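You operate a simulated robot arm through the tools that you are given. There is no shell and no other tool. Be economical: measure what you need, move in short steps, check, and stop when the job is done.

The job below is to be done with a simulated robot arm. You get a single attempt, and the scene is never put back.

TASK
Fetch the dropper bottle three and stand it on the recharge bench. Take the sample beaker on the ledge of the service board and put it away on the blue mat. Take the amber bottle with the black cap on the recharge bench and put it away on the bay two. Put the dropper bottle marked brine on the test bench away on the bottling bench. Press the zero button of the salt meter two times. Take the beaker with the orange band on the test bench and put it away on the bay four. Fetch the cork packer with blue ends and set it on top of the empty sack with the pink band. Pull the drawer marked tools open. Do these in any order. Set down upright: dropper bottle three, sample beaker, amber bottle with the black cap, dropper bottle marked brine, beaker with the orange band.

It is judged by the outcome, as a careful person would: the job done as asked, and still so three seconds after it is handed in. It fails if anything else is knocked over, pushed out of place, dropped, spilled or broken. A push-on lid holds only when it is set on centred and level and pressed home; a screw cap is set on level and turned clockwise until tight.

THE ROBOT
A 7-joint arm with a two-finger parallel gripper on a trunk, on a base that drives. Base frame: it is fixed to the floor where the robot stands at the start and does not move with it; the origin is under the middle of the robot, x ahead of it, y to its left, z up. Lengths are in mm, angles in rad, forces in N, time in s.
With the tool pointing down near the work surface it reaches from about 300 to 720 mm from the robot's upright axis, wherever it stands. Its first joint turns from -2.897 to 2.897 rad. Places, roughly: amber bottle with the black cap [500, -750, 750]; bay four [-3300, -1900, 1500]; bay two [-3300, -1900, 600]; beaker with the orange band [1250, 2750, 1000]; blue mat (25x13 cm) [-1800, 4160, 800]; bottling bench [3100, 3700, 800]; cork packer with blue ends [750, 2250, 750]; drawer marked tools [3100, 5800, 700]; dropper bottle marked brine [1500, 3250, 1000]; dropper bottle three [500, 0, 1000]; empty sack with the pink band [1250, -2500, 750]; recharge bench [700, -600, 800]; sample beaker [500, 250, 1000]; zero button of the salt meter [1500, 2800, 900]. Payload 1.57 kg.
The TCP is the grasp point between the finger pads, 30 mm short of the fingertips. In the tool frame z runs along the fingers and y along their closing line. The gripper opens to 80 mm. The fingers are 17 mm wide and 12 mm thick; the gripper's body (40 by 82 mm) begins 80 mm behind the TCP.
Orientation is that of the tool frame in the base frame, as a unit quaternion [x, y, z, w]. With the fingers straight down and closing along the base's y, the tool's x points along the base's -x, its y along +y and its z along -z.

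THE INTERFACE
- The arm moves only by the tool servo_tool. Its argument "deltas" is a list of rows, each a list of 7 numbers: the shift along the tool's x, y, z in units of 250 mm (1.0 is 250 mm), then the turn, a rotation vector about the tool's x, y, z in units of 120 degrees (1.0 is 120 degrees), then the finger opening in mm, from 0 to 80. In form: [[tx, ty, tz, wx, wy, wz, claw], ...]. A call has 1 to 20 rows; each row is the pose to reach, as a shift and turn from the pose commanded when the call began, along the tool's axes at that moment. A call with a number of a shift or a turn outside -1 to 1 is refused whole. Rows are played at 5 a second. More than 50 mm and 0.15 rad between two rows, or a gripper value outside its range, and nothing of the call is played. Where a pose cannot be reached the arm comes as near as it can. A force on the tool above 40 N (or 10 N above the force at the start of the call, whichever is more), or a blocked arm, ends the call early, and 0.2 s more pass. The fingers move at their own pace (about 72 mm/s each) and stop on an object; they squeeze with about 37 N. The grip force told is the motor's: it shows also when the fingers shut on nothing. Time passes only in rows, and 0.2 s behind the last, so rows that repeat a pose let the fingers close. The reply holds the time, the measured pose of the TCP, the force on the tool along the base axes, the opening and the grip force, in the units named above and with some noise, with the torque about the TCP (base axes, N m) and any sound that the robot's microphone picked up.
- Cameras (640 x 400 px; columns grow to the right, rows downward): "scene" is now at [-4.8, 116, 1396]; the picture's right is [-0.27, -0.96, 0.00], its down [-0.53, 0.15, -0.83] and it looks along [0.80, -0.23, -0.55] (base axes); focal length 264 px, centre (320, 200). "wrist" rides on the gripper at [72, -7, -122] in the tool frame; the picture's right is [0.09, 1.00, 0.00], its down [-0.84, 0.08, -0.54] and it looks along [-0.54, 0.05, 0.84] (tool axes); focal length 238 px, centre (320, 200). There is no depth. A picture from a camera that has moved, and an enlarged one, comes with that camera's place and axes in the base frame and with its lens.
- snapshot(camera): a new picture of that camera. It takes no simulated time.
- move_column(by): slides the trunk up (or, below 0, down) by that many mm; the arm and the scene camera ride with it, the base frame stays. It gives what a move gives, with no picture.
- drive_base(legs): drives the robot by 1 to 6 legs, each [ahead, left, turn to the left] in mm, mm and rad, along the robot's own axes; the way and the turn of a leg run together, so that a leg with both is an arc; at most 1500 mm and 3.142 rad a leg. The arm and the cameras ride along, it lands a little off, and it stops where it bumps. It gives what a move gives.
- aim_head(pan, tilt): turns the head with the scene camera to pan (to the left, within 1.501 rad either way) and tilt (down, from -0.506 to 1.204), counted from straight ahead of the robot. It gives what a move gives.
- close_up(camera, box): a new picture of the part [left, top, right, bottom] of that camera's present view, enlarged. It takes no simulated time.
- sign_off(): hands the job in; it is judged then, once.

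Work in short steps. Places have to be worked out from the pictures, the camera data and where the tool is seen: move nearer, look again, correct. Check each grasp and each placing, and mend what went wrong. You have 207 turns and 192 pictures in all, those below and enlarged ones among them. Open the gripper and draw the arm clear of the work before you hand the job in, unless the task says otherwise.

The tools are called after "Request:" by a JSON object that holds its "op" and its "data". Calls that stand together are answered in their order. servo_tool: Moves the arm, as the interface text tells. Its arguments: {"type":"object","properties":{"deltas":{"type":"array","items":{"type":"array","items":{"type":"number"}}}},"required":["deltas"]} The other tools are called the same way: move_column (by) slides the trunk up or down; drive_base (legs) drives the base; aim_head (pan, tilt) turns the head that bears the scene camera; snapshot (camera) takes a picture; close_up (camera, box) takes an enlarged picture of a part of a camera's view; sign_off () hands the job in.

At the start:

```text
time_s: 0.0
ee_pos: [276.3, -304.5, 1174.0]
orientation: [0.001, 1.0, 0.0, 0.001]
force: [0.2, -0.3, -0.2]
wrist_torque: [-0.01, 0.01, -0.03]
gripper_width: 79.9
grip_force: 0.1
trunk travel left (down, up): [-50.0, 65.0]
robot x, y, heading: [1.6, -2.0, -0.006]
head pan, tilt: [-0.274, 0.585]
```

scene: 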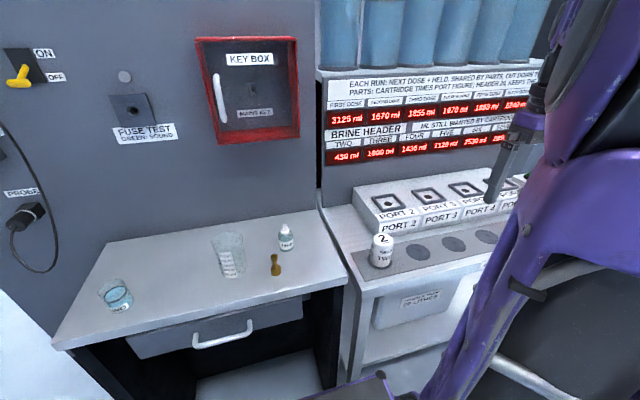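
wrist: 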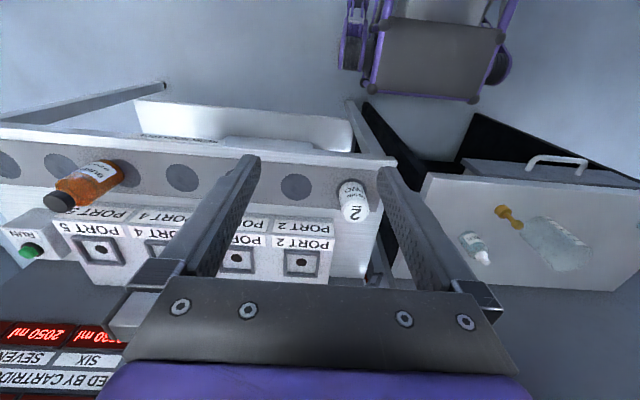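

I start by looking closely at the ledge of the service board and the recharge bench.

Request:
{"op": "close_up", "data": {"camera": "scene", "box": [40, 200, 360, 400]}}

Request:
{"op": "close_up", "data": {"camera": "wrist", "box": [320, 100, 640, 300]}}

Request:
{"op": "aim_head", "data": {"pan": 0.3, "tilt": 0.7}}

Request:
{"op": "snapshot", "data": {"camera": "scene"}}

```text
2.00 times, centred on (200, 300) of scene
camera zoom: at [-4.8, 116.0, 1396.0], right [-0.27, -0.96, 0.0], down [-0.53, 0.15, -0.83], along [0.8, -0.23, -0.55], focal length 528 px, centre (560, 0)
```

zoom: 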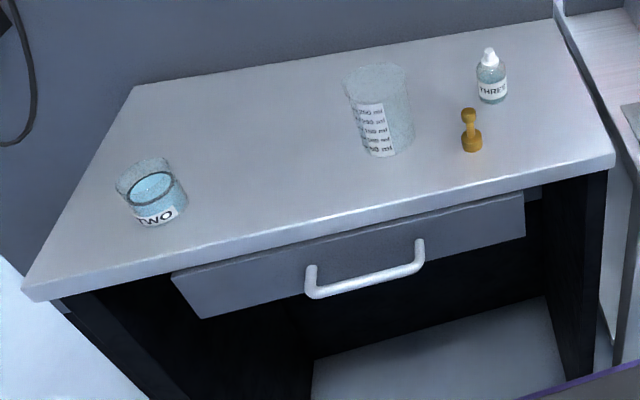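

```text
2.00 times, centred on (480, 200) of wrist
camera zoom: at [203.3, -312.6, 1295.5], right [-0.09, 1.0, 0.0], down [0.84, 0.08, 0.54], along [0.54, 0.05, -0.84], focal length 477 px, centre (0, 200)
```

zoom: 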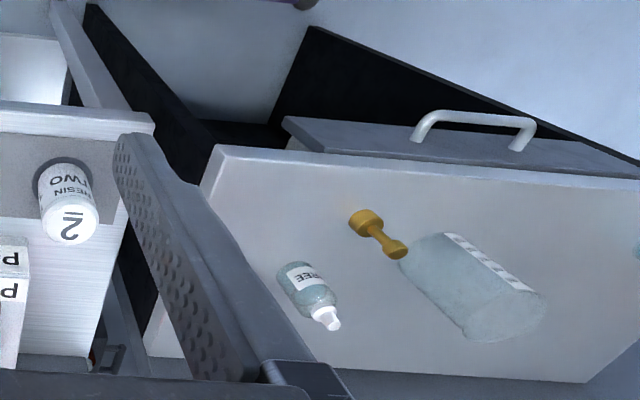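

```text
time_s: 1.0
ee_pos: [276.2, -305.3, 1173.2]
orientation: [0.0, 1.0, 0.002, 0.0]
force: [0.1, 0.4, 0.6]
wrist_torque: [-0.03, -0.01, 0.02]
gripper_width: 80.1
grip_force: 0.0
trunk travel left (down, up): [-50.0, 65.0]
robot x, y, heading: [-0.0, -1.4, -0.0]
head pan, tilt: [0.3, 0.7]
```

```text
187 pictures are left
camera scene: at [-3.6, 145.1, 1390.3], right [0.06, -1.0, 0.0], down [-0.6, -0.03, -0.8], along [0.8, 0.05, -0.6], focal length 264 px, centre (320, 200)
```

scene: 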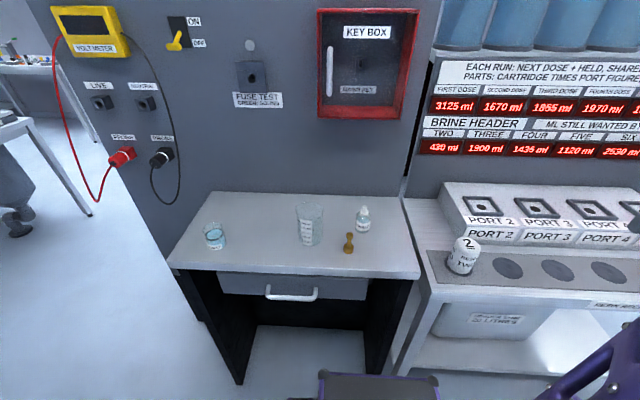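

Bottle three appears to be at about [545, 57, 865], the graduated beaker at about [496, 210], and the ledge top at z≈865. I'm moving the tool over toward the bottle in steps.

Request:
{"op": "servo_tool", "data": {"deltas": [[-0.09, 0.137, 0.03, 0, 0, 0, 80], [-0.18, 0.274, 0.06, 0, 0, 0, 80], [-0.27, 0.411, 0.09, 0, 0, 0, 80], [-0.36, 0.548, 0.12, 0, 0, 0, 80], [-0.45, 0.685, 0.15, 0, 0, 0, 80], [-0.54, 0.822, 0.18, 0, 0, 0, 80], [-0.656, 0.96, 0.2, 0, 0, 0, 80]]}}

Request:
{"op": "servo_tool", "data": {"deltas": [[0, 0.16, 0.05, 0, 0, 0, 80], [0, 0.32, 0.1, 0, 0, 0, 80], [0, 0.48, 0.15, 0, 0, 0, 80]]}}

Request:
{"op": "snapshot", "data": {"camera": "wrist"}}

Request:
{"op": "snapshot", "data": {"camera": "scene"}}

```text
time_s: 2.6
ee_pos: [440.0, -64.3, 1125.1]
orientation: [0.001, 1.0, -0.001, 0.001]
force: [0.7, 0.4, 0.1]
wrist_torque: [-0.03, -0.04, 0.0]
gripper_width: 80.0
grip_force: 0.2
trunk travel left (down, up): [-50.0, 65.0]
robot x, y, heading: [0.4, -1.9, -0.002]
head pan, tilt: [0.3, 0.7]
```

```text
time_s: 3.4
ee_pos: [439.6, 54.8, 1088.5]
orientation: [0.0, 1.0, 0.0, 0.001]
force: [0.6, 0.1, 0.7]
wrist_torque: [0.01, 0.01, -0.01]
gripper_width: 80.0
grip_force: 0.1
trunk travel left (down, up): [-50.0, 65.0]
robot x, y, heading: [5.2, -0.4, 0.005]
head pan, tilt: [0.3, 0.7]
```

```text
186 pictures are left
camera wrist: at [367.2, 47.3, 1208.7], right [-0.09, 1.0, 0.0], down [0.84, 0.08, 0.54], along [0.54, 0.05, -0.84], focal length 238 px, centre (320, 200)
```

wrist: 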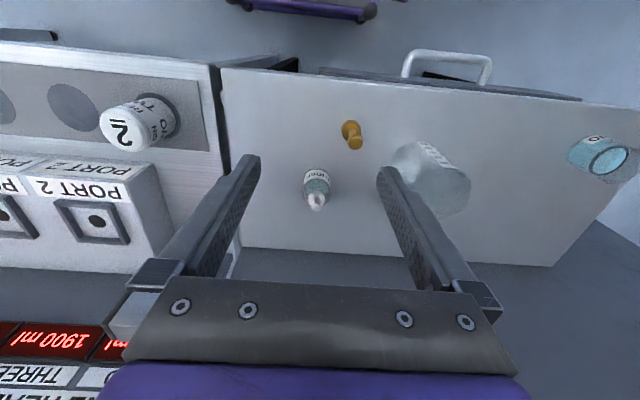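

```text
185 pictures are left
camera scene: at [-9.1, 165.1, 1386.0], right [0.3, -0.96, 0.0], down [-0.61, -0.19, -0.77], along [0.73, 0.23, -0.64], focal length 264 px, centre (320, 200)
```

scene: 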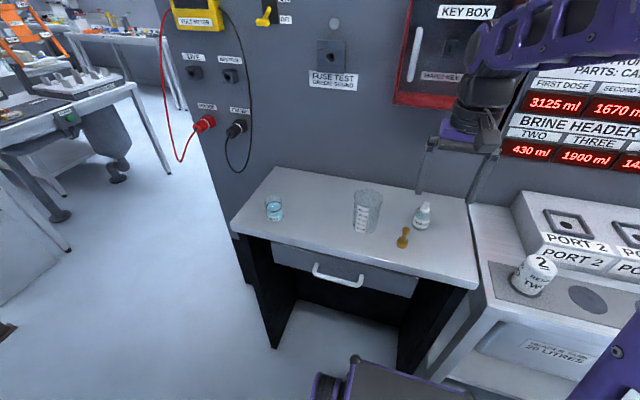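

The bottle's base is at about [549, 57, 865]. I go above it, then down around it with the fingers closing along y.

Request:
{"op": "servo_tool", "data": {"deltas": [[-0.15, 0.003, 0, 0, 0, 0, 80], [-0.29, 0.006, 0, 0, 0, 0, 80], [-0.434, 0.009, 0, 0, 0, 0, 80], [-0.434, 0.009, 0.15, 0, 0, 0, 80], [-0.434, 0.009, 0.3, 0, 0, 0, 80], [-0.434, 0.009, 0.4, 0, 0, 0, 80]]}}

Request:
{"op": "snapshot", "data": {"camera": "wrist"}}

```text
time_s: 4.8
ee_pos: [547.7, 56.8, 986.3]
orientation: [-0.001, 1.0, 0.001, 0.0]
force: [-0.7, 1.0, 0.0]
wrist_torque: [0.02, 0.03, 0.05]
gripper_width: 79.8
grip_force: 0.0
trunk travel left (down, up): [-50.0, 65.0]
robot x, y, heading: [4.2, -1.8, 0.002]
head pan, tilt: [0.3, 0.7]
```

```text
184 pictures are left
camera wrist: at [475.7, 49.4, 1107.6], right [-0.09, 1.0, 0.0], down [0.84, 0.08, 0.54], along [0.54, 0.05, -0.84], focal length 238 px, centre (320, 200)
```

wrist: 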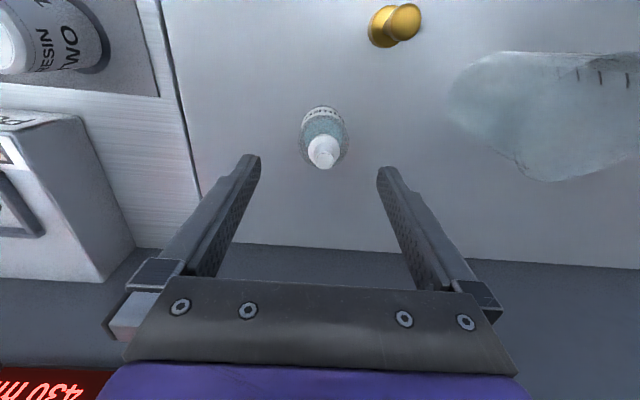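

The bottle sits at about [545, 58], centred between the fingers. I go down to z≈901 and close.

Request:
{"op": "servo_tool", "data": {"deltas": [[0.01, 0.006, 0.12, 0, 0, 0, 80], [0.01, 0.006, 0.24, 0, 0, 0, 80], [0.01, 0.006, 0.34, 0, 0, 0, 80], [0.01, 0.006, 0.34, 0, 0, 0, 30], [0.01, 0.006, 0.34, 0, 0, 0, 20], [0.01, 0.006, 0.34, 0, 0, 0, 10], [0.01, 0.006, 0.34, 0, 0, 0, 10]]}}

Request:
{"op": "snapshot", "data": {"camera": "wrist"}}

```text
time_s: 5.7
ee_pos: [548.3, 56.2, 909.2]
orientation: [0.001, 1.0, 0.0, 0.008]
force: [-2.2, -1.9, 36.7]
wrist_torque: [0.1, 0.16, 0.05]
gripper_width: 50.3
grip_force: 8.8
trunk travel left (down, up): [-50.0, 65.0]
robot x, y, heading: [-1.9, 2.4, -0.003]
head pan, tilt: [0.3, 0.7]
stopped in row 4: the force on the tool passed its limit at 47 N (the readings are from after the stop); the commanded pose is now the measured one
```

```text
183 pictures are left
camera wrist: at [473.8, 49.9, 1030.1], right [-0.09, 1.0, 0.0], down [0.83, 0.08, 0.56], along [0.55, 0.05, -0.83], focal length 238 px, centre (320, 200)
```

wrist: 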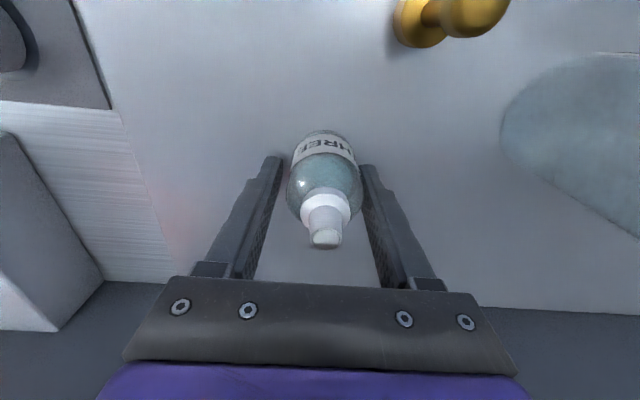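

The fingertips touched the ledge, so its top is at about z 878. I lift 4 mm and close.

Request:
{"op": "servo_tool", "data": {"deltas": [[0, 0, -0.016, 0, 0, 0, 50], [0, 0, -0.02, 0, 0, 0, 30], [0, 0, -0.02, 0, 0, 0, 20], [0, 0, -0.02, 0, 0, 0, 20], [0, 0, -0.02, 0, 0, 0, 20]]}}

Request:
{"op": "snapshot", "data": {"camera": "wrist"}}

```text
time_s: 6.9
ee_pos: [548.0, 57.7, 912.0]
orientation: [0.0, 1.0, 0.0, 0.005]
force: [0.3, -0.5, -0.2]
wrist_torque: [0.0, 0.02, 0.02]
gripper_width: 38.5
grip_force: 36.9
trunk travel left (down, up): [-50.0, 65.0]
robot x, y, heading: [1.3, -1.2, 0.001]
head pan, tilt: [0.3, 0.7]
```

```text
182 pictures are left
camera wrist: at [473.8, 51.0, 1032.3], right [-0.09, 1.0, 0.0], down [0.83, 0.08, 0.55], along [0.55, 0.05, -0.84], focal length 238 px, centre (320, 200)
```

wrist: 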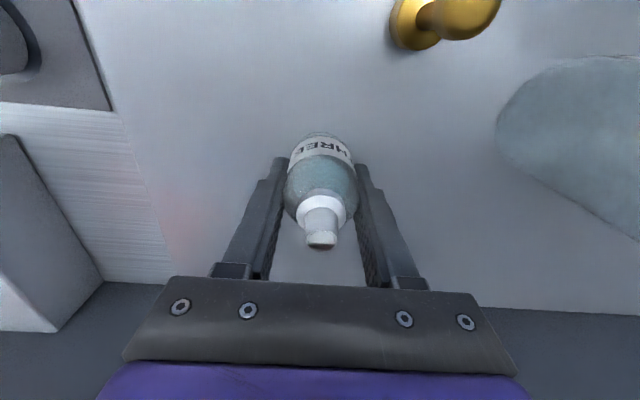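

Gripped at 38.5 mm. I lift clear and look over the recharge bench.

Request:
{"op": "servo_tool", "data": {"deltas": [[0, 0, -0.2, 0, 0, 0, 20], [0, 0, -0.4, 0, 0, 0, 20], [0, 0, -0.6, 0, 0, 0, 20], [0, 0, -0.8, 0, 0, 0, 20], [0.15, -0.15, -0.8, 0, 0, 0, 20], [0.25, -0.3, -0.8, 0, 0, 0, 20], [0.35, -0.45, -0.8, 0, 0, 0, 20], [0.4, -0.6, -0.8, 0, 0, 0, 20], [0.4, -0.75, -0.8, 0, 0, 0, 20], [0.4, -0.95, -0.8, 0, 0, 0, 20]]}}

Request:
{"op": "aim_head", "data": {"pan": -0.5, "tilt": 0.7}}

Request:
{"op": "snapshot", "data": {"camera": "wrist"}}

Request:
{"op": "snapshot", "data": {"camera": "scene"}}

```text
refused: row 5 steps farther than a row can; nothing moved
```

```text
time_s: 8.1
ee_pos: [547.4, 58.9, 911.9]
orientation: [0.0, 1.0, 0.0, 0.004]
force: [0.7, 0.3, -0.4]
wrist_torque: [0.02, 0.03, -0.02]
gripper_width: 38.5
grip_force: 37.5
trunk travel left (down, up): [-50.0, 65.0]
robot x, y, heading: [-0.9, -1.1, -0.002]
head pan, tilt: [-0.499, 0.7]
```

```text
181 pictures are left
camera wrist: at [473.8, 50.9, 1032.4], right [-0.09, 1.0, 0.0], down [0.83, 0.08, 0.55], along [0.55, 0.05, -0.84], focal length 238 px, centre (320, 200)
```

wrist: 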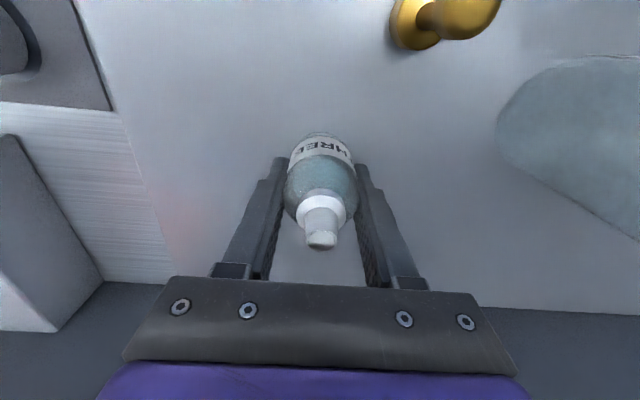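

```text
180 pictures are left
camera scene: at [-15.9, 99.5, 1386.0], right [-0.48, -0.88, 0.0], down [-0.57, 0.31, -0.76], along [0.67, -0.37, -0.64], focal length 264 px, centre (320, 200)
```

scene: 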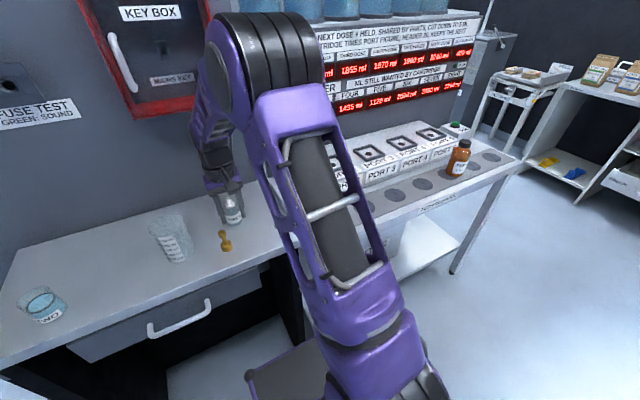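

The diagonal step was too long; I repeat the lift and sideways move with smaller steps.

Request:
{"op": "servo_tool", "data": {"deltas": [[0, 0, -0.2, 0, 0, 0, 20], [0, 0, -0.4, 0, 0, 0, 20], [0, 0, -0.6, 0, 0, 0, 20], [0, 0, -0.8, 0, 0, 0, 20], [0.1, -0.15, -0.8, 0, 0, 0, 20], [0.2, -0.3, -0.8, 0, 0, 0, 20], [0.3, -0.45, -0.8, 0, 0, 0, 20], [0.4, -0.6, -0.8, 0, 0, 0, 20], [0.4, -0.78, -0.8, 0, 0, 0, 20], [0.4, -0.95, -0.8, 0, 0, 0, 20]]}}

Request:
{"op": "snapshot", "data": {"camera": "wrist"}}

Request:
{"op": "snapshot", "data": {"camera": "scene"}}

```text
time_s: 10.2
ee_pos: [446.1, -178.0, 1110.1]
orientation: [0.0, 1.0, 0.0, 0.005]
force: [-0.8, 0.1, 0.4]
wrist_torque: [0.01, 0.01, -0.04]
gripper_width: 20.2
grip_force: 0.1
trunk travel left (down, up): [-50.0, 65.0]
robot x, y, heading: [-0.3, -3.5, -0.002]
head pan, tilt: [-0.499, 0.7]
```

```text
179 pictures are left
camera wrist: at [372.1, -186.1, 1231.1], right [-0.09, 1.0, 0.0], down [0.83, 0.08, 0.55], along [0.55, 0.05, -0.84], focal length 238 px, centre (320, 200)
```

wrist: 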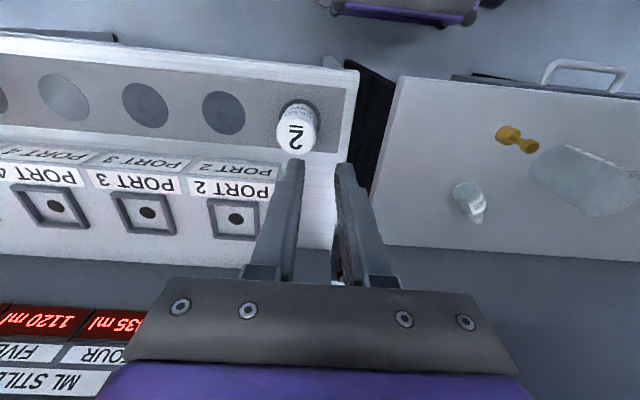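

```text
178 pictures are left
camera scene: at [-16.0, 99.6, 1385.9], right [-0.48, -0.88, 0.0], down [-0.57, 0.31, -0.77], along [0.67, -0.37, -0.64], focal length 264 px, centre (320, 200)
```

scene: 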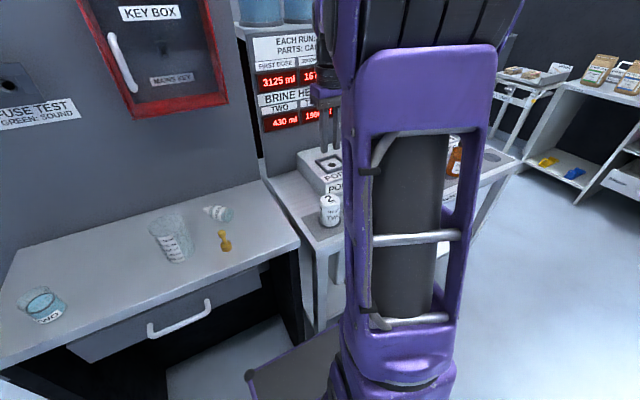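

The bottle slipped from the fingers and now lies on its side on the ledge. I need to look closely at how it lies before picking it up again.

Request:
{"op": "close_up", "data": {"camera": "wrist", "box": [400, 120, 560, 240]}}

Request:
{"op": "close_up", "data": {"camera": "scene", "box": [140, 180, 300, 280]}}

```text
3.33 times, centred on (480, 180) of wrist
camera zoom: at [372.1, -186.1, 1231.1], right [-0.09, 1.0, 0.0], down [0.83, 0.08, 0.55], along [0.55, 0.05, -0.84], focal length 794 px, centre (-213, 267)
```

zoom: 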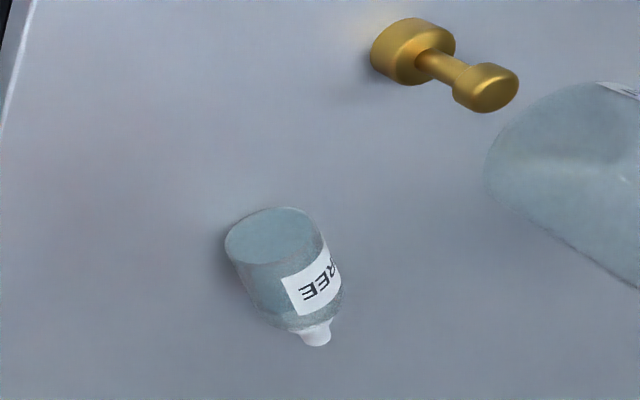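

```text
4.00 times, centred on (220, 230) of scene
camera zoom: at [-16.0, 99.6, 1385.9], right [-0.48, -0.88, 0.0], down [-0.57, 0.31, -0.77], along [0.67, -0.37, -0.64], focal length 1057 px, centre (720, 80)
```

zoom: 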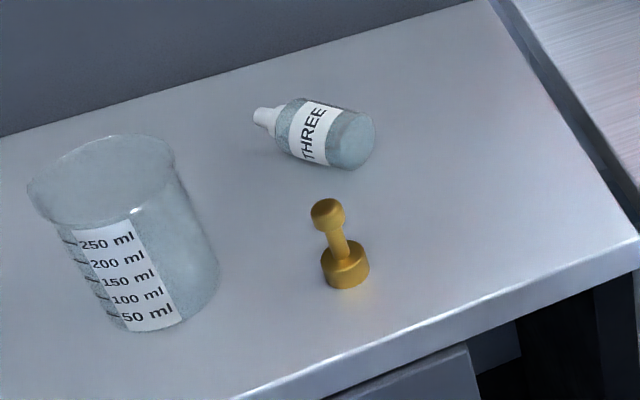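

The bottle lies with its base at about [556, 70] and its cap tip at about [611, 118], on an axis about 41° from x. I'll grasp across it with the tool leaning 30° toward the cap, so that pitching the tool later stands it up. First I yaw and move back over it.

Request:
{"op": "servo_tool", "data": {"deltas": [[-0.05, 0.16, 0, 0, 0, -0.057, 80], [-0.1, 0.32, 0, 0, 0, -0.114, 80], [-0.15, 0.48, 0, 0, 0, -0.171, 80], [-0.2, 0.64, 0, 0, 0, -0.228, 80], [-0.25, 0.8, 0, 0, 0, -0.285, 80], [-0.296, 0.96, 0, 0, 0, -0.3417, 80]]}}

Request:
{"op": "servo_tool", "data": {"deltas": [[-0.06, -0.02, 0.1, 0, 0.0625, 0, 80], [-0.13, -0.035, 0.2, 0, 0.125, 0, 80], [-0.19, -0.053, 0.3, 0, 0.1875, 0, 80], [-0.258, -0.071, 0.4, 0, 0.25, 0, 80], [-0.258, -0.071, 0.56, 0, 0.25, 0, 80]]}}

Request:
{"op": "snapshot", "data": {"camera": "wrist"}}

Request:
{"op": "snapshot", "data": {"camera": "scene"}}

```text
time_s: 11.7
ee_pos: [519.5, 61.5, 1112.5]
orientation: [-0.351, 0.936, -0.001, 0.005]
force: [-0.7, 0.3, 0.3]
wrist_torque: [0.03, 0.01, -0.06]
gripper_width: 79.8
grip_force: 0.1
trunk travel left (down, up): [-50.0, 65.0]
robot x, y, heading: [-2.1, -1.1, 0.001]
head pan, tilt: [-0.499, 0.7]
```

```text
time_s: 13.1
ee_pos: [512.7, 49.4, 1038.1]
orientation: [-0.309, 0.929, -0.099, -0.177]
force: [0.1, 0.1, -0.3]
wrist_torque: [0.04, -0.04, 0.0]
gripper_width: 79.7
grip_force: 0.0
trunk travel left (down, up): [-50.0, 65.0]
robot x, y, heading: [-63.2, -2.0, -0.008]
head pan, tilt: [-0.499, 0.7]
stopped in row 5: the arm was blocked; the commanded pose is now the measured one
```

```text
175 pictures are left
camera wrist: at [493.9, 41.6, 1177.0], right [-0.68, 0.74, -0.04], down [0.72, 0.67, 0.16], along [0.15, 0.08, -0.99], focal length 238 px, centre (320, 200)
```

wrist: 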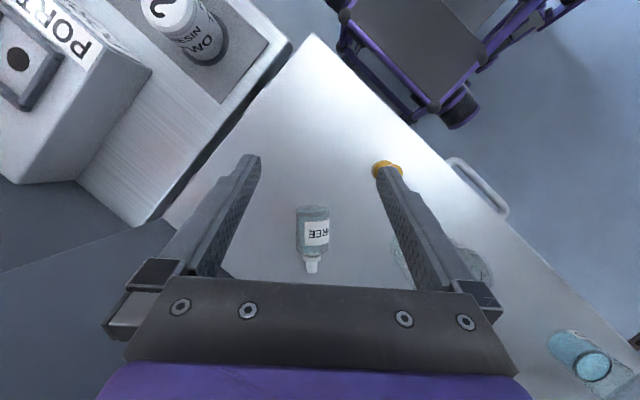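

```text
174 pictures are left
camera scene: at [-106.5, 86.3, 1383.5], right [-0.49, -0.87, -0.02], down [-0.54, 0.32, -0.78], along [0.68, -0.37, -0.63], focal length 264 px, centre (320, 200)
```

scene: 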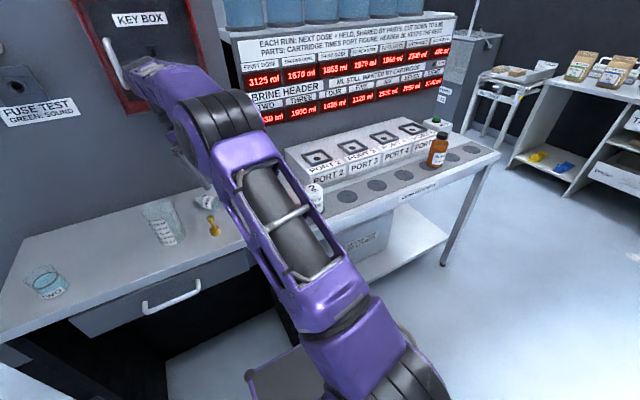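

The arm's wrist hit the key-box wall and pushed the base back about 60 mm. I back away from the wall and undo the tilt.

Request:
{"op": "servo_tool", "data": {"deltas": [[0.12, 0, -0.05, 0, -0.03, 0, 80], [0.24, 0, -0.1, 0, -0.09, 0, 80], [0.36, 0, -0.1, 0, -0.15, 0, 80], [0.48, 0, -0.1, 0, -0.19, 0, 80]]}}

Request:
{"op": "snapshot", "data": {"camera": "scene"}}

```text
time_s: 14.1
ee_pos: [461.1, 8.9, 1086.8]
orientation: [-0.33, 0.943, -0.033, -0.016]
force: [0.2, 0.2, -0.3]
wrist_torque: [0.0, 0.04, 0.02]
gripper_width: 80.2
grip_force: 0.0
trunk travel left (down, up): [-50.0, 65.0]
robot x, y, heading: [-49.5, -4.4, -0.008]
head pan, tilt: [-0.499, 0.7]
```

```text
173 pictures are left
camera scene: at [-66.4, 98.9, 1385.9], right [-0.48, -0.87, 0.0], down [-0.56, 0.31, -0.76], along [0.67, -0.37, -0.64], focal length 264 px, centre (320, 200)
```

scene: 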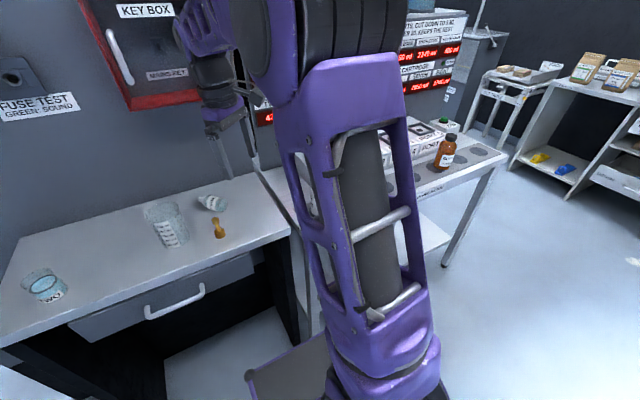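

Nothing on the ledge moved. I level the tool, fix the yaw, and come over the bottle vertically this time.

Request:
{"op": "servo_tool", "data": {"deltas": [[-0.14, -0.011, 0, -0.0248, -0.0248, -0.02, 80], [-0.28, -0.022, 0, -0.0248, -0.0248, -0.02, 80], [-0.42, -0.033, 0, -0.0248, -0.0248, -0.02, 80], [-0.548, -0.044, 0, -0.0248, -0.0248, -0.02, 80], [-0.548, -0.044, 0.15, -0.0248, -0.0248, -0.02, 80], [-0.548, -0.044, 0.3, -0.0248, -0.0248, -0.02, 80]]}}

Request:
{"op": "snapshot", "data": {"camera": "wrist"}}

```text
time_s: 15.1
ee_pos: [563.8, 78.6, 1081.8]
orientation: [-0.344, 0.939, 0.0, -0.01]
force: [-19.6, -2.0, -0.4]
wrist_torque: [0.21, -2.27, -0.5]
gripper_width: 78.1
grip_force: 0.0
trunk travel left (down, up): [-50.0, 65.0]
robot x, y, heading: [-51.2, -1.4, -0.006]
head pan, tilt: [-0.499, 0.7]
stopped in row 5: the force on the tool passed its limit at 76 N (the readings are from after the stop); the commanded pose is now the measured one
```

```text
172 pictures are left
camera wrist: at [514.7, 27.3, 1203.1], right [-0.71, 0.7, 0.01], down [0.6, 0.6, 0.53], along [0.36, 0.38, -0.85], focal length 238 px, centre (320, 200)
```

wrist: 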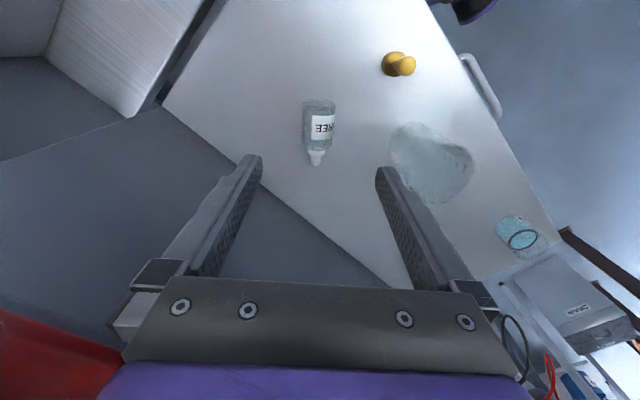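

The hand met the key box, whose bottom is at about z 1158. I back off along the bottle's axis, descend in free space and come forward low.

Request:
{"op": "servo_tool", "data": {"deltas": [[0.15, 0, 0, 0, 0, 0, 80], [0.3, 0, 0, 0, 0, 0, 80], [0.36, 0, 0.15, 0, 0, 0, 80], [0.36, 0, 0.3, 0, 0, 0, 80], [0.36, 0, 0.45, 0, 0, 0, 80], [0.36, 0, 0.6, 0, 0, 0, 80]]}}

Request:
{"op": "snapshot", "data": {"camera": "wrist"}}

```text
time_s: 16.5
ee_pos: [496.3, 20.2, 928.6]
orientation: [-0.345, 0.938, 0.001, -0.01]
force: [-0.6, 0.3, 0.3]
wrist_torque: [-0.03, -0.02, 0.03]
gripper_width: 79.9
grip_force: 0.3
trunk travel left (down, up): [-50.0, 65.0]
robot x, y, heading: [-48.9, -0.5, -0.01]
head pan, tilt: [-0.499, 0.7]
```

```text
171 pictures are left
camera wrist: at [446.9, -32.4, 1052.0], right [-0.72, 0.7, 0.01], down [0.6, 0.6, 0.53], along [0.36, 0.38, -0.85], focal length 238 px, centre (320, 200)
```

wrist: 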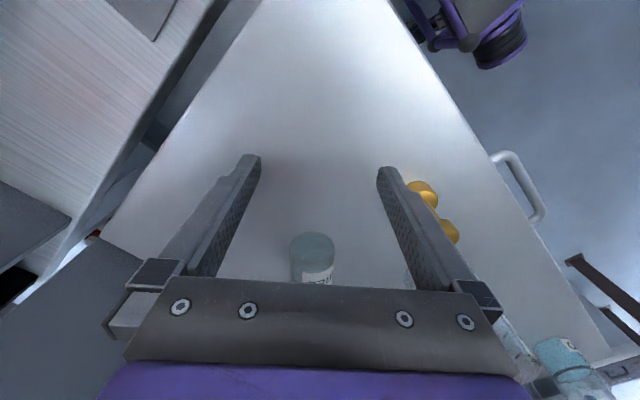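

The path is clear with the bottle centred ahead of the fingers. I narrow the opening to 62 mm to stay off the yellow packer, slide forward, lower to z≈912 and close.

Request:
{"op": "servo_tool", "data": {"deltas": [[0, 0, 0, 0, 0, 0, 62], [-0.1, 0, 0, 0, 0, 0, 62], [-0.2, 0, 0, 0, 0, 0, 62], [-0.3, 0, 0, 0, 0, 0, 62], [-0.372, 0, 0, 0, -0.005, 0, 62], [-0.372, 0, 0.03, 0, -0.01, 0, 62], [-0.372, 0, 0.058, 0, -0.01, 0, 62]]}}

Request:
{"op": "snapshot", "data": {"camera": "wrist"}}

```text
time_s: 18.1
ee_pos: [565.7, 80.5, 913.7]
orientation: [-0.345, 0.939, 0.004, 0.0]
force: [-0.9, -0.1, 0.6]
wrist_torque: [0.0, 0.0, -0.03]
gripper_width: 62.0
grip_force: 0.1
trunk travel left (down, up): [-50.0, 65.0]
robot x, y, heading: [-52.0, -3.6, -0.008]
head pan, tilt: [-0.499, 0.7]
```

```text
170 pictures are left
camera wrist: at [514.9, 26.8, 1035.3], right [-0.72, 0.7, 0.01], down [0.59, 0.6, 0.55], along [0.38, 0.39, -0.84], focal length 238 px, centre (320, 200)
```

wrist: 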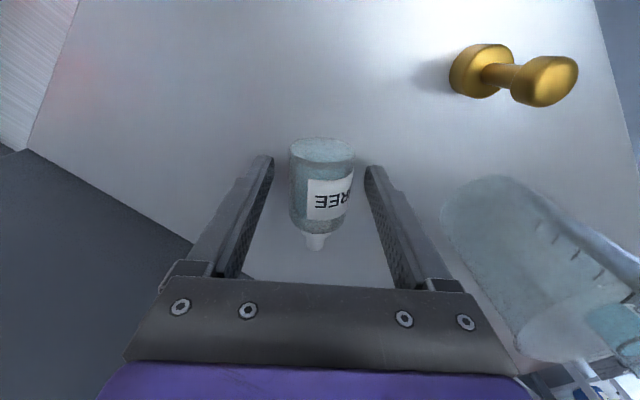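

The bottle is centred between the fingers and the grip will be about 20 mm from its base. I lower 2 mm and close fully, then lift a little and check.

Request:
{"op": "servo_tool", "data": {"deltas": [[0, 0, 0.008, 0, 0, 0, 62], [0, 0, 0.008, 0, 0, 0, 40], [0, 0, 0.008, 0, 0, 0, 0], [0, 0, 0.008, 0, 0, 0, 0], [0, 0, 0.008, 0, 0, 0, 0], [0, 0, -0.03, 0, 0, 0, 0], [0, 0, -0.07, 0, 0, 0, 0], [0, 0, -0.12, 0, 0, 0, 0]]}}

Request:
{"op": "snapshot", "data": {"camera": "wrist"}}

```text
time_s: 19.9
ee_pos: [566.3, 79.6, 944.8]
orientation: [-0.345, 0.939, 0.005, 0.001]
force: [0.9, -0.1, -0.8]
wrist_torque: [0.0, 0.01, -0.03]
gripper_width: 38.2
grip_force: 37.0
trunk travel left (down, up): [-50.0, 65.0]
robot x, y, heading: [-52.3, -0.8, -0.006]
head pan, tilt: [-0.499, 0.7]
```

```text
169 pictures are left
camera wrist: at [514.8, 26.6, 1065.9], right [-0.72, 0.7, 0.01], down [0.59, 0.6, 0.55], along [0.38, 0.4, -0.84], focal length 238 px, centre (320, 200)
```

wrist: 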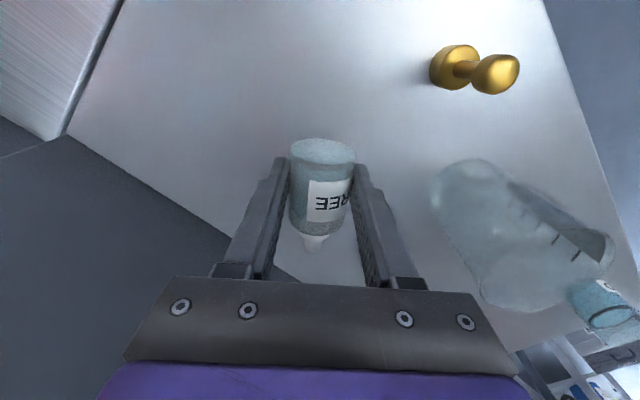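

It holds. I back away slowly toward the robot and then raise.

Request:
{"op": "servo_tool", "data": {"deltas": [[0.06, 0, 0, 0, 0, 0, 0], [0.15, 0, 0, 0, 0, 0, 0], [0.25, 0, 0, 0, 0, 0, 0], [0.35, 0, -0.05, 0, 0, 0, 0], [0.45, 0, -0.13, 0, 0, 0, 0], [0.5, 0, -0.22, 0, 0, 0, 0], [0.55, 0, -0.32, 0, 0, 0, 0], [0.55, 0, -0.42, 0, 0, 0, 0]]}}

Request:
{"op": "snapshot", "data": {"camera": "wrist"}}

```text
time_s: 21.7
ee_pos: [461.0, -10.4, 1049.6]
orientation: [-0.346, 0.938, 0.004, -0.001]
force: [-0.2, 0.4, -0.8]
wrist_torque: [0.01, -0.04, 0.0]
gripper_width: 37.8
grip_force: 37.0
trunk travel left (down, up): [-50.0, 65.0]
robot x, y, heading: [-52.5, -1.3, -0.008]
head pan, tilt: [-0.499, 0.7]
```

```text
168 pictures are left
camera wrist: at [409.9, -63.4, 1170.2], right [-0.72, 0.7, 0.01], down [0.59, 0.6, 0.55], along [0.38, 0.39, -0.84], focal length 238 px, centre (320, 200)
```

wrist: 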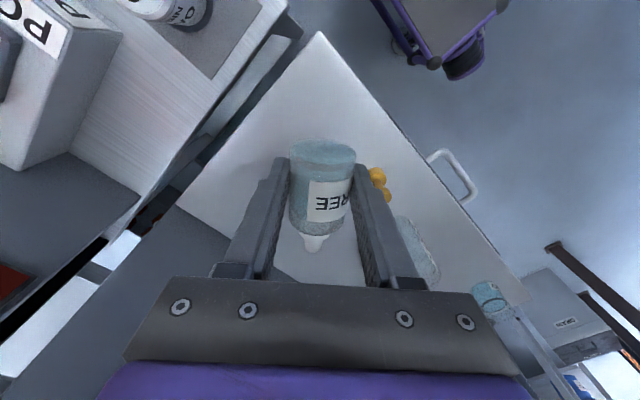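

Held firmly. I back the base off 250 mm and shift right 300 mm so the horizontal tool can reach the recharge bench's front, then yaw the tool straight.

Request:
{"op": "drive_base", "data": {"legs": [[-250, 0, 0], [0, -300, 0]]}}

Request:
{"op": "servo_tool", "data": {"deltas": [[0, 0, 0, 0, 0, 0.06, 0], [0, 0, 0, 0, 0, 0.12, 0], [0, 0, 0, 0, 0, 0.18, 0], [0, 0, 0, 0, 0, 0.24, 0], [0, 0, 0, 0, 0, 0.3, 0], [0, 0, 0, 0, 0, 0.335, 0]]}}

Request:
{"op": "snapshot", "data": {"camera": "wrist"}}

Request:
{"op": "snapshot", "data": {"camera": "scene"}}

```text
time_s: 26.5
ee_pos: [212.1, -304.5, 1049.1]
orientation: [-0.346, 0.938, 0.004, 0.0]
force: [-0.8, -0.6, -0.3]
wrist_torque: [0.02, -0.04, -0.02]
gripper_width: 38.2
grip_force: 37.2
trunk travel left (down, up): [-50.0, 65.0]
robot x, y, heading: [-299.9, -294.5, -0.005]
head pan, tilt: [-0.499, 0.7]
```

```text
time_s: 27.9
ee_pos: [210.0, -303.1, 1049.3]
orientation: [-0.002, 1.0, 0.004, -0.002]
force: [-0.7, -0.1, -0.9]
wrist_torque: [-0.03, 0.01, 0.01]
gripper_width: 38.3
grip_force: 36.7
trunk travel left (down, up): [-50.0, 65.0]
robot x, y, heading: [-304.7, -294.4, -0.01]
head pan, tilt: [-0.499, 0.7]
```

```text
167 pictures are left
camera wrist: at [138.0, -312.6, 1170.4], right [-0.1, 1.0, 0.01], down [0.84, 0.08, 0.54], along [0.54, 0.06, -0.84], focal length 238 px, centre (320, 200)
```

wrist: 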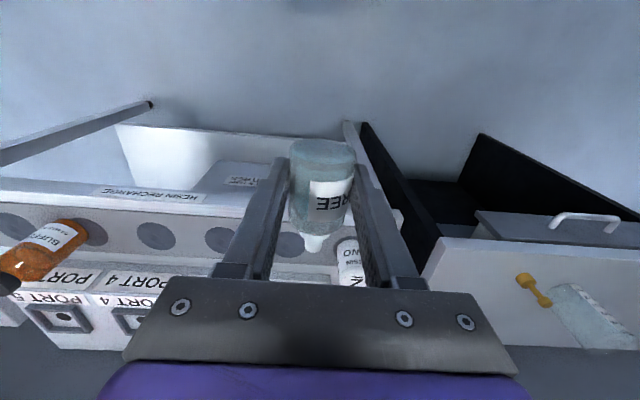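

```text
166 pictures are left
camera scene: at [-317.8, -196.5, 1386.0], right [-0.48, -0.88, 0.0], down [-0.56, 0.31, -0.76], along [0.67, -0.37, -0.64], focal length 264 px, centre (320, 200)
```

scene: 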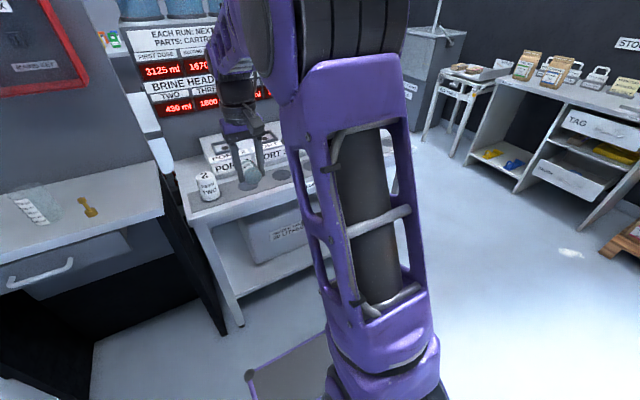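

Now I pitch the tool forward 90° so the bottle stands upright in the grip.

Request:
{"op": "servo_tool", "data": {"deltas": [[0, 0, 0, 0, -0.068, 0, 0], [0, 0, 0, 0, -0.136, 0, 0], [0, 0, 0, 0, -0.204, 0, 0], [0, 0, 0, 0, -0.272, 0, 0], [0, 0, 0, 0, -0.34, 0, 0], [0, 0, 0, 0, -0.408, 0, 0], [0, 0, 0, 0, -0.476, 0, 0], [0, 0, 0, 0, -0.544, 0, 0], [0, 0, 0, 0, -0.612, 0, 0], [0, 0, 0, 0, -0.68, 0, 0], [0, 0, 0, 0, -0.75, 0, 0]]}}

Request:
{"op": "snapshot", "data": {"camera": "wrist"}}

Request:
{"op": "snapshot", "data": {"camera": "scene"}}

```text
time_s: 30.3
ee_pos: [214.1, -304.2, 1048.6]
orientation: [0.002, 0.708, 0.005, 0.706]
force: [-0.5, 0.0, -0.5]
wrist_torque: [-0.01, -0.01, -0.01]
gripper_width: 37.9
grip_force: 37.0
out of reach, approached as far as the arm can: row 7, 11
trunk travel left (down, up): [-50.0, 65.0]
robot x, y, heading: [-301.7, -294.6, -0.01]
head pan, tilt: [-0.499, 0.7]
```

```text
165 pictures are left
camera wrist: at [91.1, -311.5, 976.6], right [-0.01, 1.0, -0.08], down [-0.54, 0.07, 0.84], along [0.84, 0.05, 0.54], focal length 238 px, centre (320, 200)
```

wrist: 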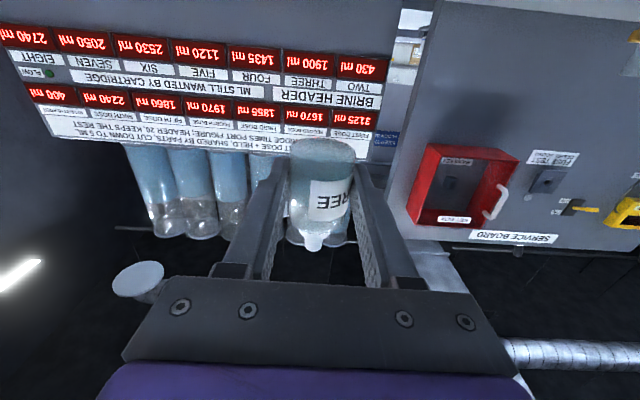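

```text
164 pictures are left
camera scene: at [-318.1, -196.5, 1386.0], right [-0.48, -0.88, 0.0], down [-0.56, 0.31, -0.77], along [0.67, -0.37, -0.64], focal length 264 px, centre (320, 200)
```

scene: 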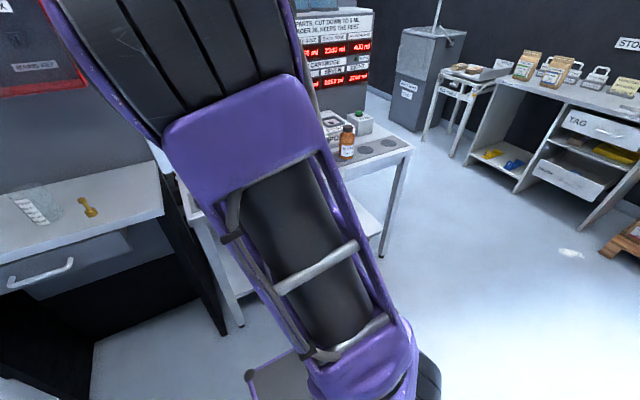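

The tool is level and the bottle upright. I move forward over the bench's front strip, then down toward it.

Request:
{"op": "servo_tool", "data": {"deltas": [[0, -0.028, 0.155, 0, 0, 0, 0], [0, -0.056, 0.31, 0, 0, 0, 0], [0, -0.084, 0.465, 0, 0, 0, 0], [0, -0.112, 0.62, 0, 0, 0, 0], [0, -0.14, 0.775, 0, 0, 0, 0], [0, -0.168, 0.932, 0, 0, 0, 0], [0.12, -0.168, 0.932, 0, 0, 0, 0], [0.24, -0.168, 0.932, 0, 0, 0, 0], [0.36, -0.168, 0.932, 0, 0, 0, 0], [0.48, -0.168, 0.932, 0, 0, 0, 0], [0.6, -0.168, 0.932, 0, 0, 0, 0], [0.72, -0.168, 0.932, 0, 0, 0, 0]]}}

Request:
{"op": "aim_head", "data": {"pan": 0.3, "tilt": 0.6}}

Request:
{"op": "snapshot", "data": {"camera": "scene"}}

Request:
{"op": "snapshot", "data": {"camera": "wrist"}}

```text
time_s: 32.9
ee_pos: [445.5, -345.0, 868.7]
orientation: [0.003, 0.708, 0.004, 0.706]
force: [-0.9, -0.7, -0.4]
wrist_torque: [0.0, 0.01, 0.0]
gripper_width: 38.2
grip_force: 37.4
trunk travel left (down, up): [-50.0, 65.0]
robot x, y, heading: [-303.3, -292.4, -0.005]
head pan, tilt: [-0.499, 0.7]
```

```text
time_s: 34.0
ee_pos: [445.8, -344.5, 868.4]
orientation: [0.001, 0.708, 0.004, 0.706]
force: [-0.2, -0.1, 0.1]
wrist_torque: [0.0, 0.03, 0.0]
gripper_width: 38.1
grip_force: 37.4
trunk travel left (down, up): [-50.0, 65.0]
robot x, y, heading: [-300.8, -297.9, -0.005]
head pan, tilt: [0.3, 0.6]
```

```text
163 pictures are left
camera scene: at [-307.5, -129.8, 1394.6], right [0.29, -0.96, 0.0], down [-0.54, -0.16, -0.82], along [0.79, 0.24, -0.57], focal length 264 px, centre (320, 200)
```

scene: 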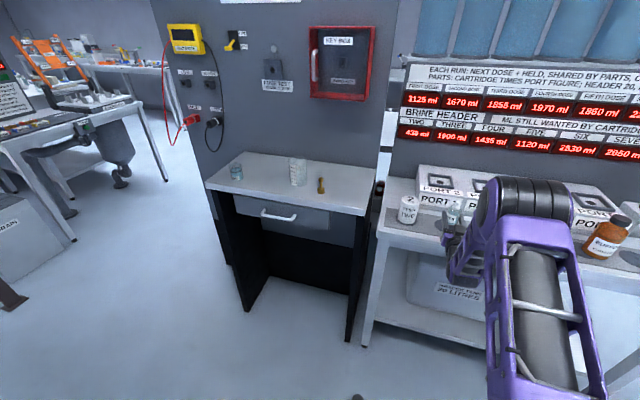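

```text
162 pictures are left
camera wrist: at [322.9, -351.5, 796.7], right [-0.01, 1.0, -0.08], down [-0.54, 0.07, 0.84], along [0.84, 0.05, 0.54], focal length 238 px, centre (320, 200)
```

wrist: 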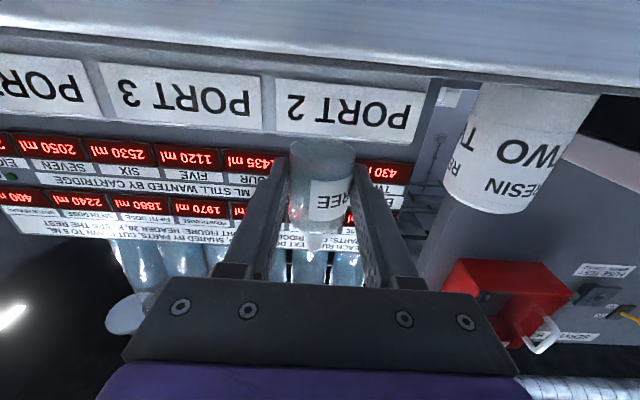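

The bench top is about z 800 from this view. I lower gently until the bottle touches.

Request:
{"op": "servo_tool", "data": {"deltas": [[0.06, 0, 0, 0, 0, 0, 0], [0.12, 0, 0, 0, 0, 0, 0], [0.14, 0, 0, 0, 0, 0, 0], [0.152, 0, 0, 0, 0, 0, 0], [0.16, 0, 0, 0, 0, 0, 0], [0.164, 0, 0, 0, 0, 0, 0]]}}

Request:
{"op": "close_up", "data": {"camera": "scene", "box": [380, 160, 540, 260]}}

Request:
{"op": "snapshot", "data": {"camera": "wrist"}}

```text
time_s: 35.5
ee_pos: [447.1, -344.1, 828.5]
orientation: [0.002, 0.708, 0.004, 0.706]
force: [0.0, 0.6, -0.6]
wrist_torque: [-0.02, 0.02, -0.01]
gripper_width: 38.2
grip_force: 37.0
trunk travel left (down, up): [-50.0, 65.0]
robot x, y, heading: [-304.4, -299.6, -0.003]
head pan, tilt: [0.3, 0.6]
```

```text
4.00 times, centred on (460, 210) of scene
camera zoom: at [-307.6, -129.7, 1394.6], right [0.29, -0.96, 0.0], down [-0.54, -0.16, -0.83], along [0.79, 0.24, -0.56], focal length 1057 px, centre (-240, 160)
```

zoom: 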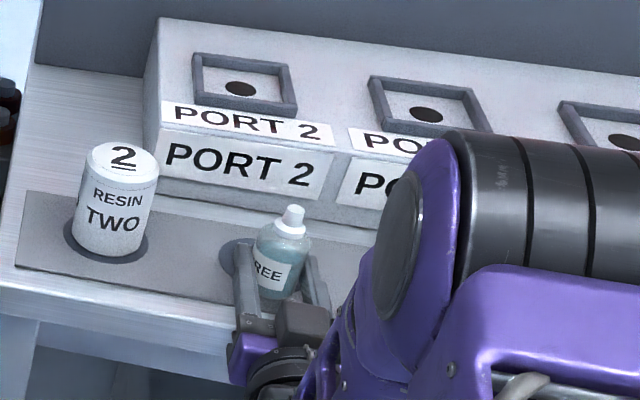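

```text
160 pictures are left
camera wrist: at [324.3, -350.7, 755.4], right [-0.01, 1.0, -0.08], down [-0.54, 0.07, 0.84], along [0.84, 0.05, 0.54], focal length 238 px, centre (320, 200)
```

wrist: 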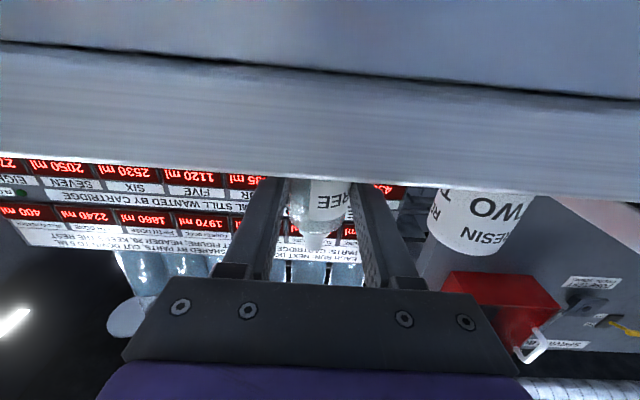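

Still no contact. I lower in 2 mm steps.

Request:
{"op": "servo_tool", "data": {"deltas": [[0.008, 0, 0, 0, 0, 0, 0], [0.016, 0, 0, 0, 0, 0, 0], [0.024, 0, 0, 0, 0, 0, 0], [0.03, 0, 0, 0, 0, 0, 0]]}}

```text
time_s: 36.5
ee_pos: [447.4, -342.4, 825.1]
orientation: [0.001, 0.704, 0.005, 0.71]
force: [-1.4, 0.2, 24.7]
wrist_torque: [-0.12, -0.3, 0.03]
gripper_width: 38.0
grip_force: 37.0
trunk travel left (down, up): [-50.0, 65.0]
robot x, y, heading: [-301.3, -295.3, -0.007]
head pan, tilt: [0.3, 0.6]
```

The bottle is on the bench (24 N upward). I ease the press, then open.

Request:
{"op": "servo_tool", "data": {"deltas": [[-0.012, 0, 0, 0, 0, 0, 0], [-0.014, 0, 0, 0, 0, 0, 0], [-0.014, 0, 0, 0, 0, 0, 40], [-0.014, 0, 0, 0, 0, 0, 55], [-0.014, 0, 0, 0, 0, 0, 70], [-0.014, 0, 0, 0, 0, 0, 70]]}}

Request:
{"op": "close_up", "data": {"camera": "scene", "box": [380, 160, 540, 260]}}

```text
time_s: 37.9
ee_pos: [446.9, -343.6, 823.9]
orientation: [0.0, 0.708, 0.005, 0.706]
force: [-0.4, 0.3, 0.4]
wrist_torque: [0.0, 0.0, -0.01]
gripper_width: 70.2
grip_force: 0.0
trunk travel left (down, up): [-50.0, 65.0]
robot x, y, heading: [-301.3, -294.8, -0.006]
head pan, tilt: [0.3, 0.6]
```

```text
4.00 times, centred on (460, 210) of scene
camera zoom: at [-307.6, -129.7, 1394.6], right [0.29, -0.96, 0.0], down [-0.54, -0.16, -0.83], along [0.79, 0.24, -0.56], focal length 1057 px, centre (-240, 160)
```

zoom: 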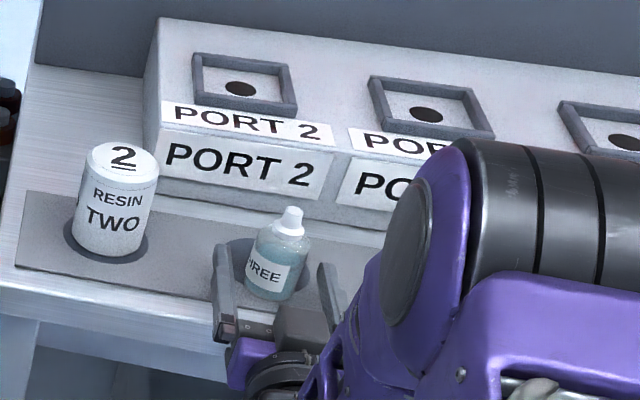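

Bottle three stands upright on the recharge bench. I withdraw straight back and raise, then look at the amber bottle and its surroundings.

Request:
{"op": "servo_tool", "data": {"deltas": [[0, 0, -0.1, 0, 0, 0, 70], [0, 0, -0.25, 0, 0, 0, 72], [0, 0, -0.42, 0, 0, 0, 80], [-0.1, 0, -0.58, 0, 0, 0, 80], [-0.28, 0, -0.6, 0, 0, 0, 80], [-0.46, 0, -0.6, 0, 0, 0, 80], [-0.64, 0, -0.6, 0, 0, 0, 80], [-0.8, 0, -0.6, 0, 0, 0, 80]]}}

Request:
{"op": "aim_head", "data": {"pan": -0.6, "tilt": 0.6}}

Request:
{"op": "snapshot", "data": {"camera": "scene"}}

```text
time_s: 39.6
ee_pos: [297.7, -346.2, 1023.1]
orientation: [0.001, 0.708, 0.004, 0.706]
force: [-0.5, -0.1, 0.1]
wrist_torque: [-0.01, -0.03, 0.0]
gripper_width: 80.1
grip_force: 0.0
trunk travel left (down, up): [-50.0, 65.0]
robot x, y, heading: [-307.2, -297.2, -0.004]
head pan, tilt: [0.3, 0.6]
```

```text
time_s: 40.9
ee_pos: [297.0, -346.7, 1022.2]
orientation: [0.0, 0.708, 0.006, 0.706]
force: [0.2, 0.3, 0.0]
wrist_torque: [0.01, 0.02, 0.02]
gripper_width: 79.8
grip_force: 0.1
trunk travel left (down, up): [-50.0, 65.0]
robot x, y, heading: [-300.6, -295.5, -0.008]
head pan, tilt: [-0.6, 0.6]
```

```text
158 pictures are left
camera scene: at [-319.5, -205.7, 1394.6], right [-0.57, -0.82, 0.0], down [-0.46, 0.32, -0.83], along [0.68, -0.47, -0.56], focal length 264 px, centre (320, 200)
```

scene: 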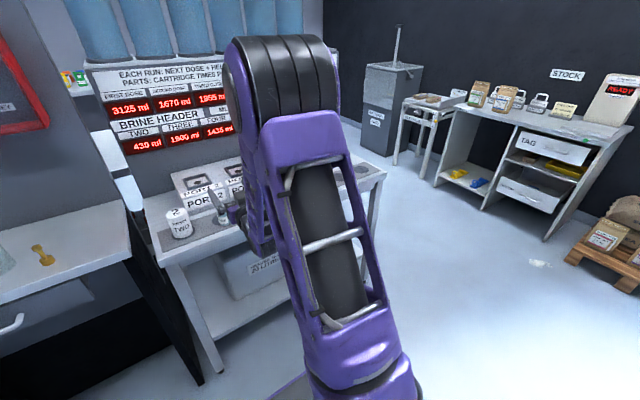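

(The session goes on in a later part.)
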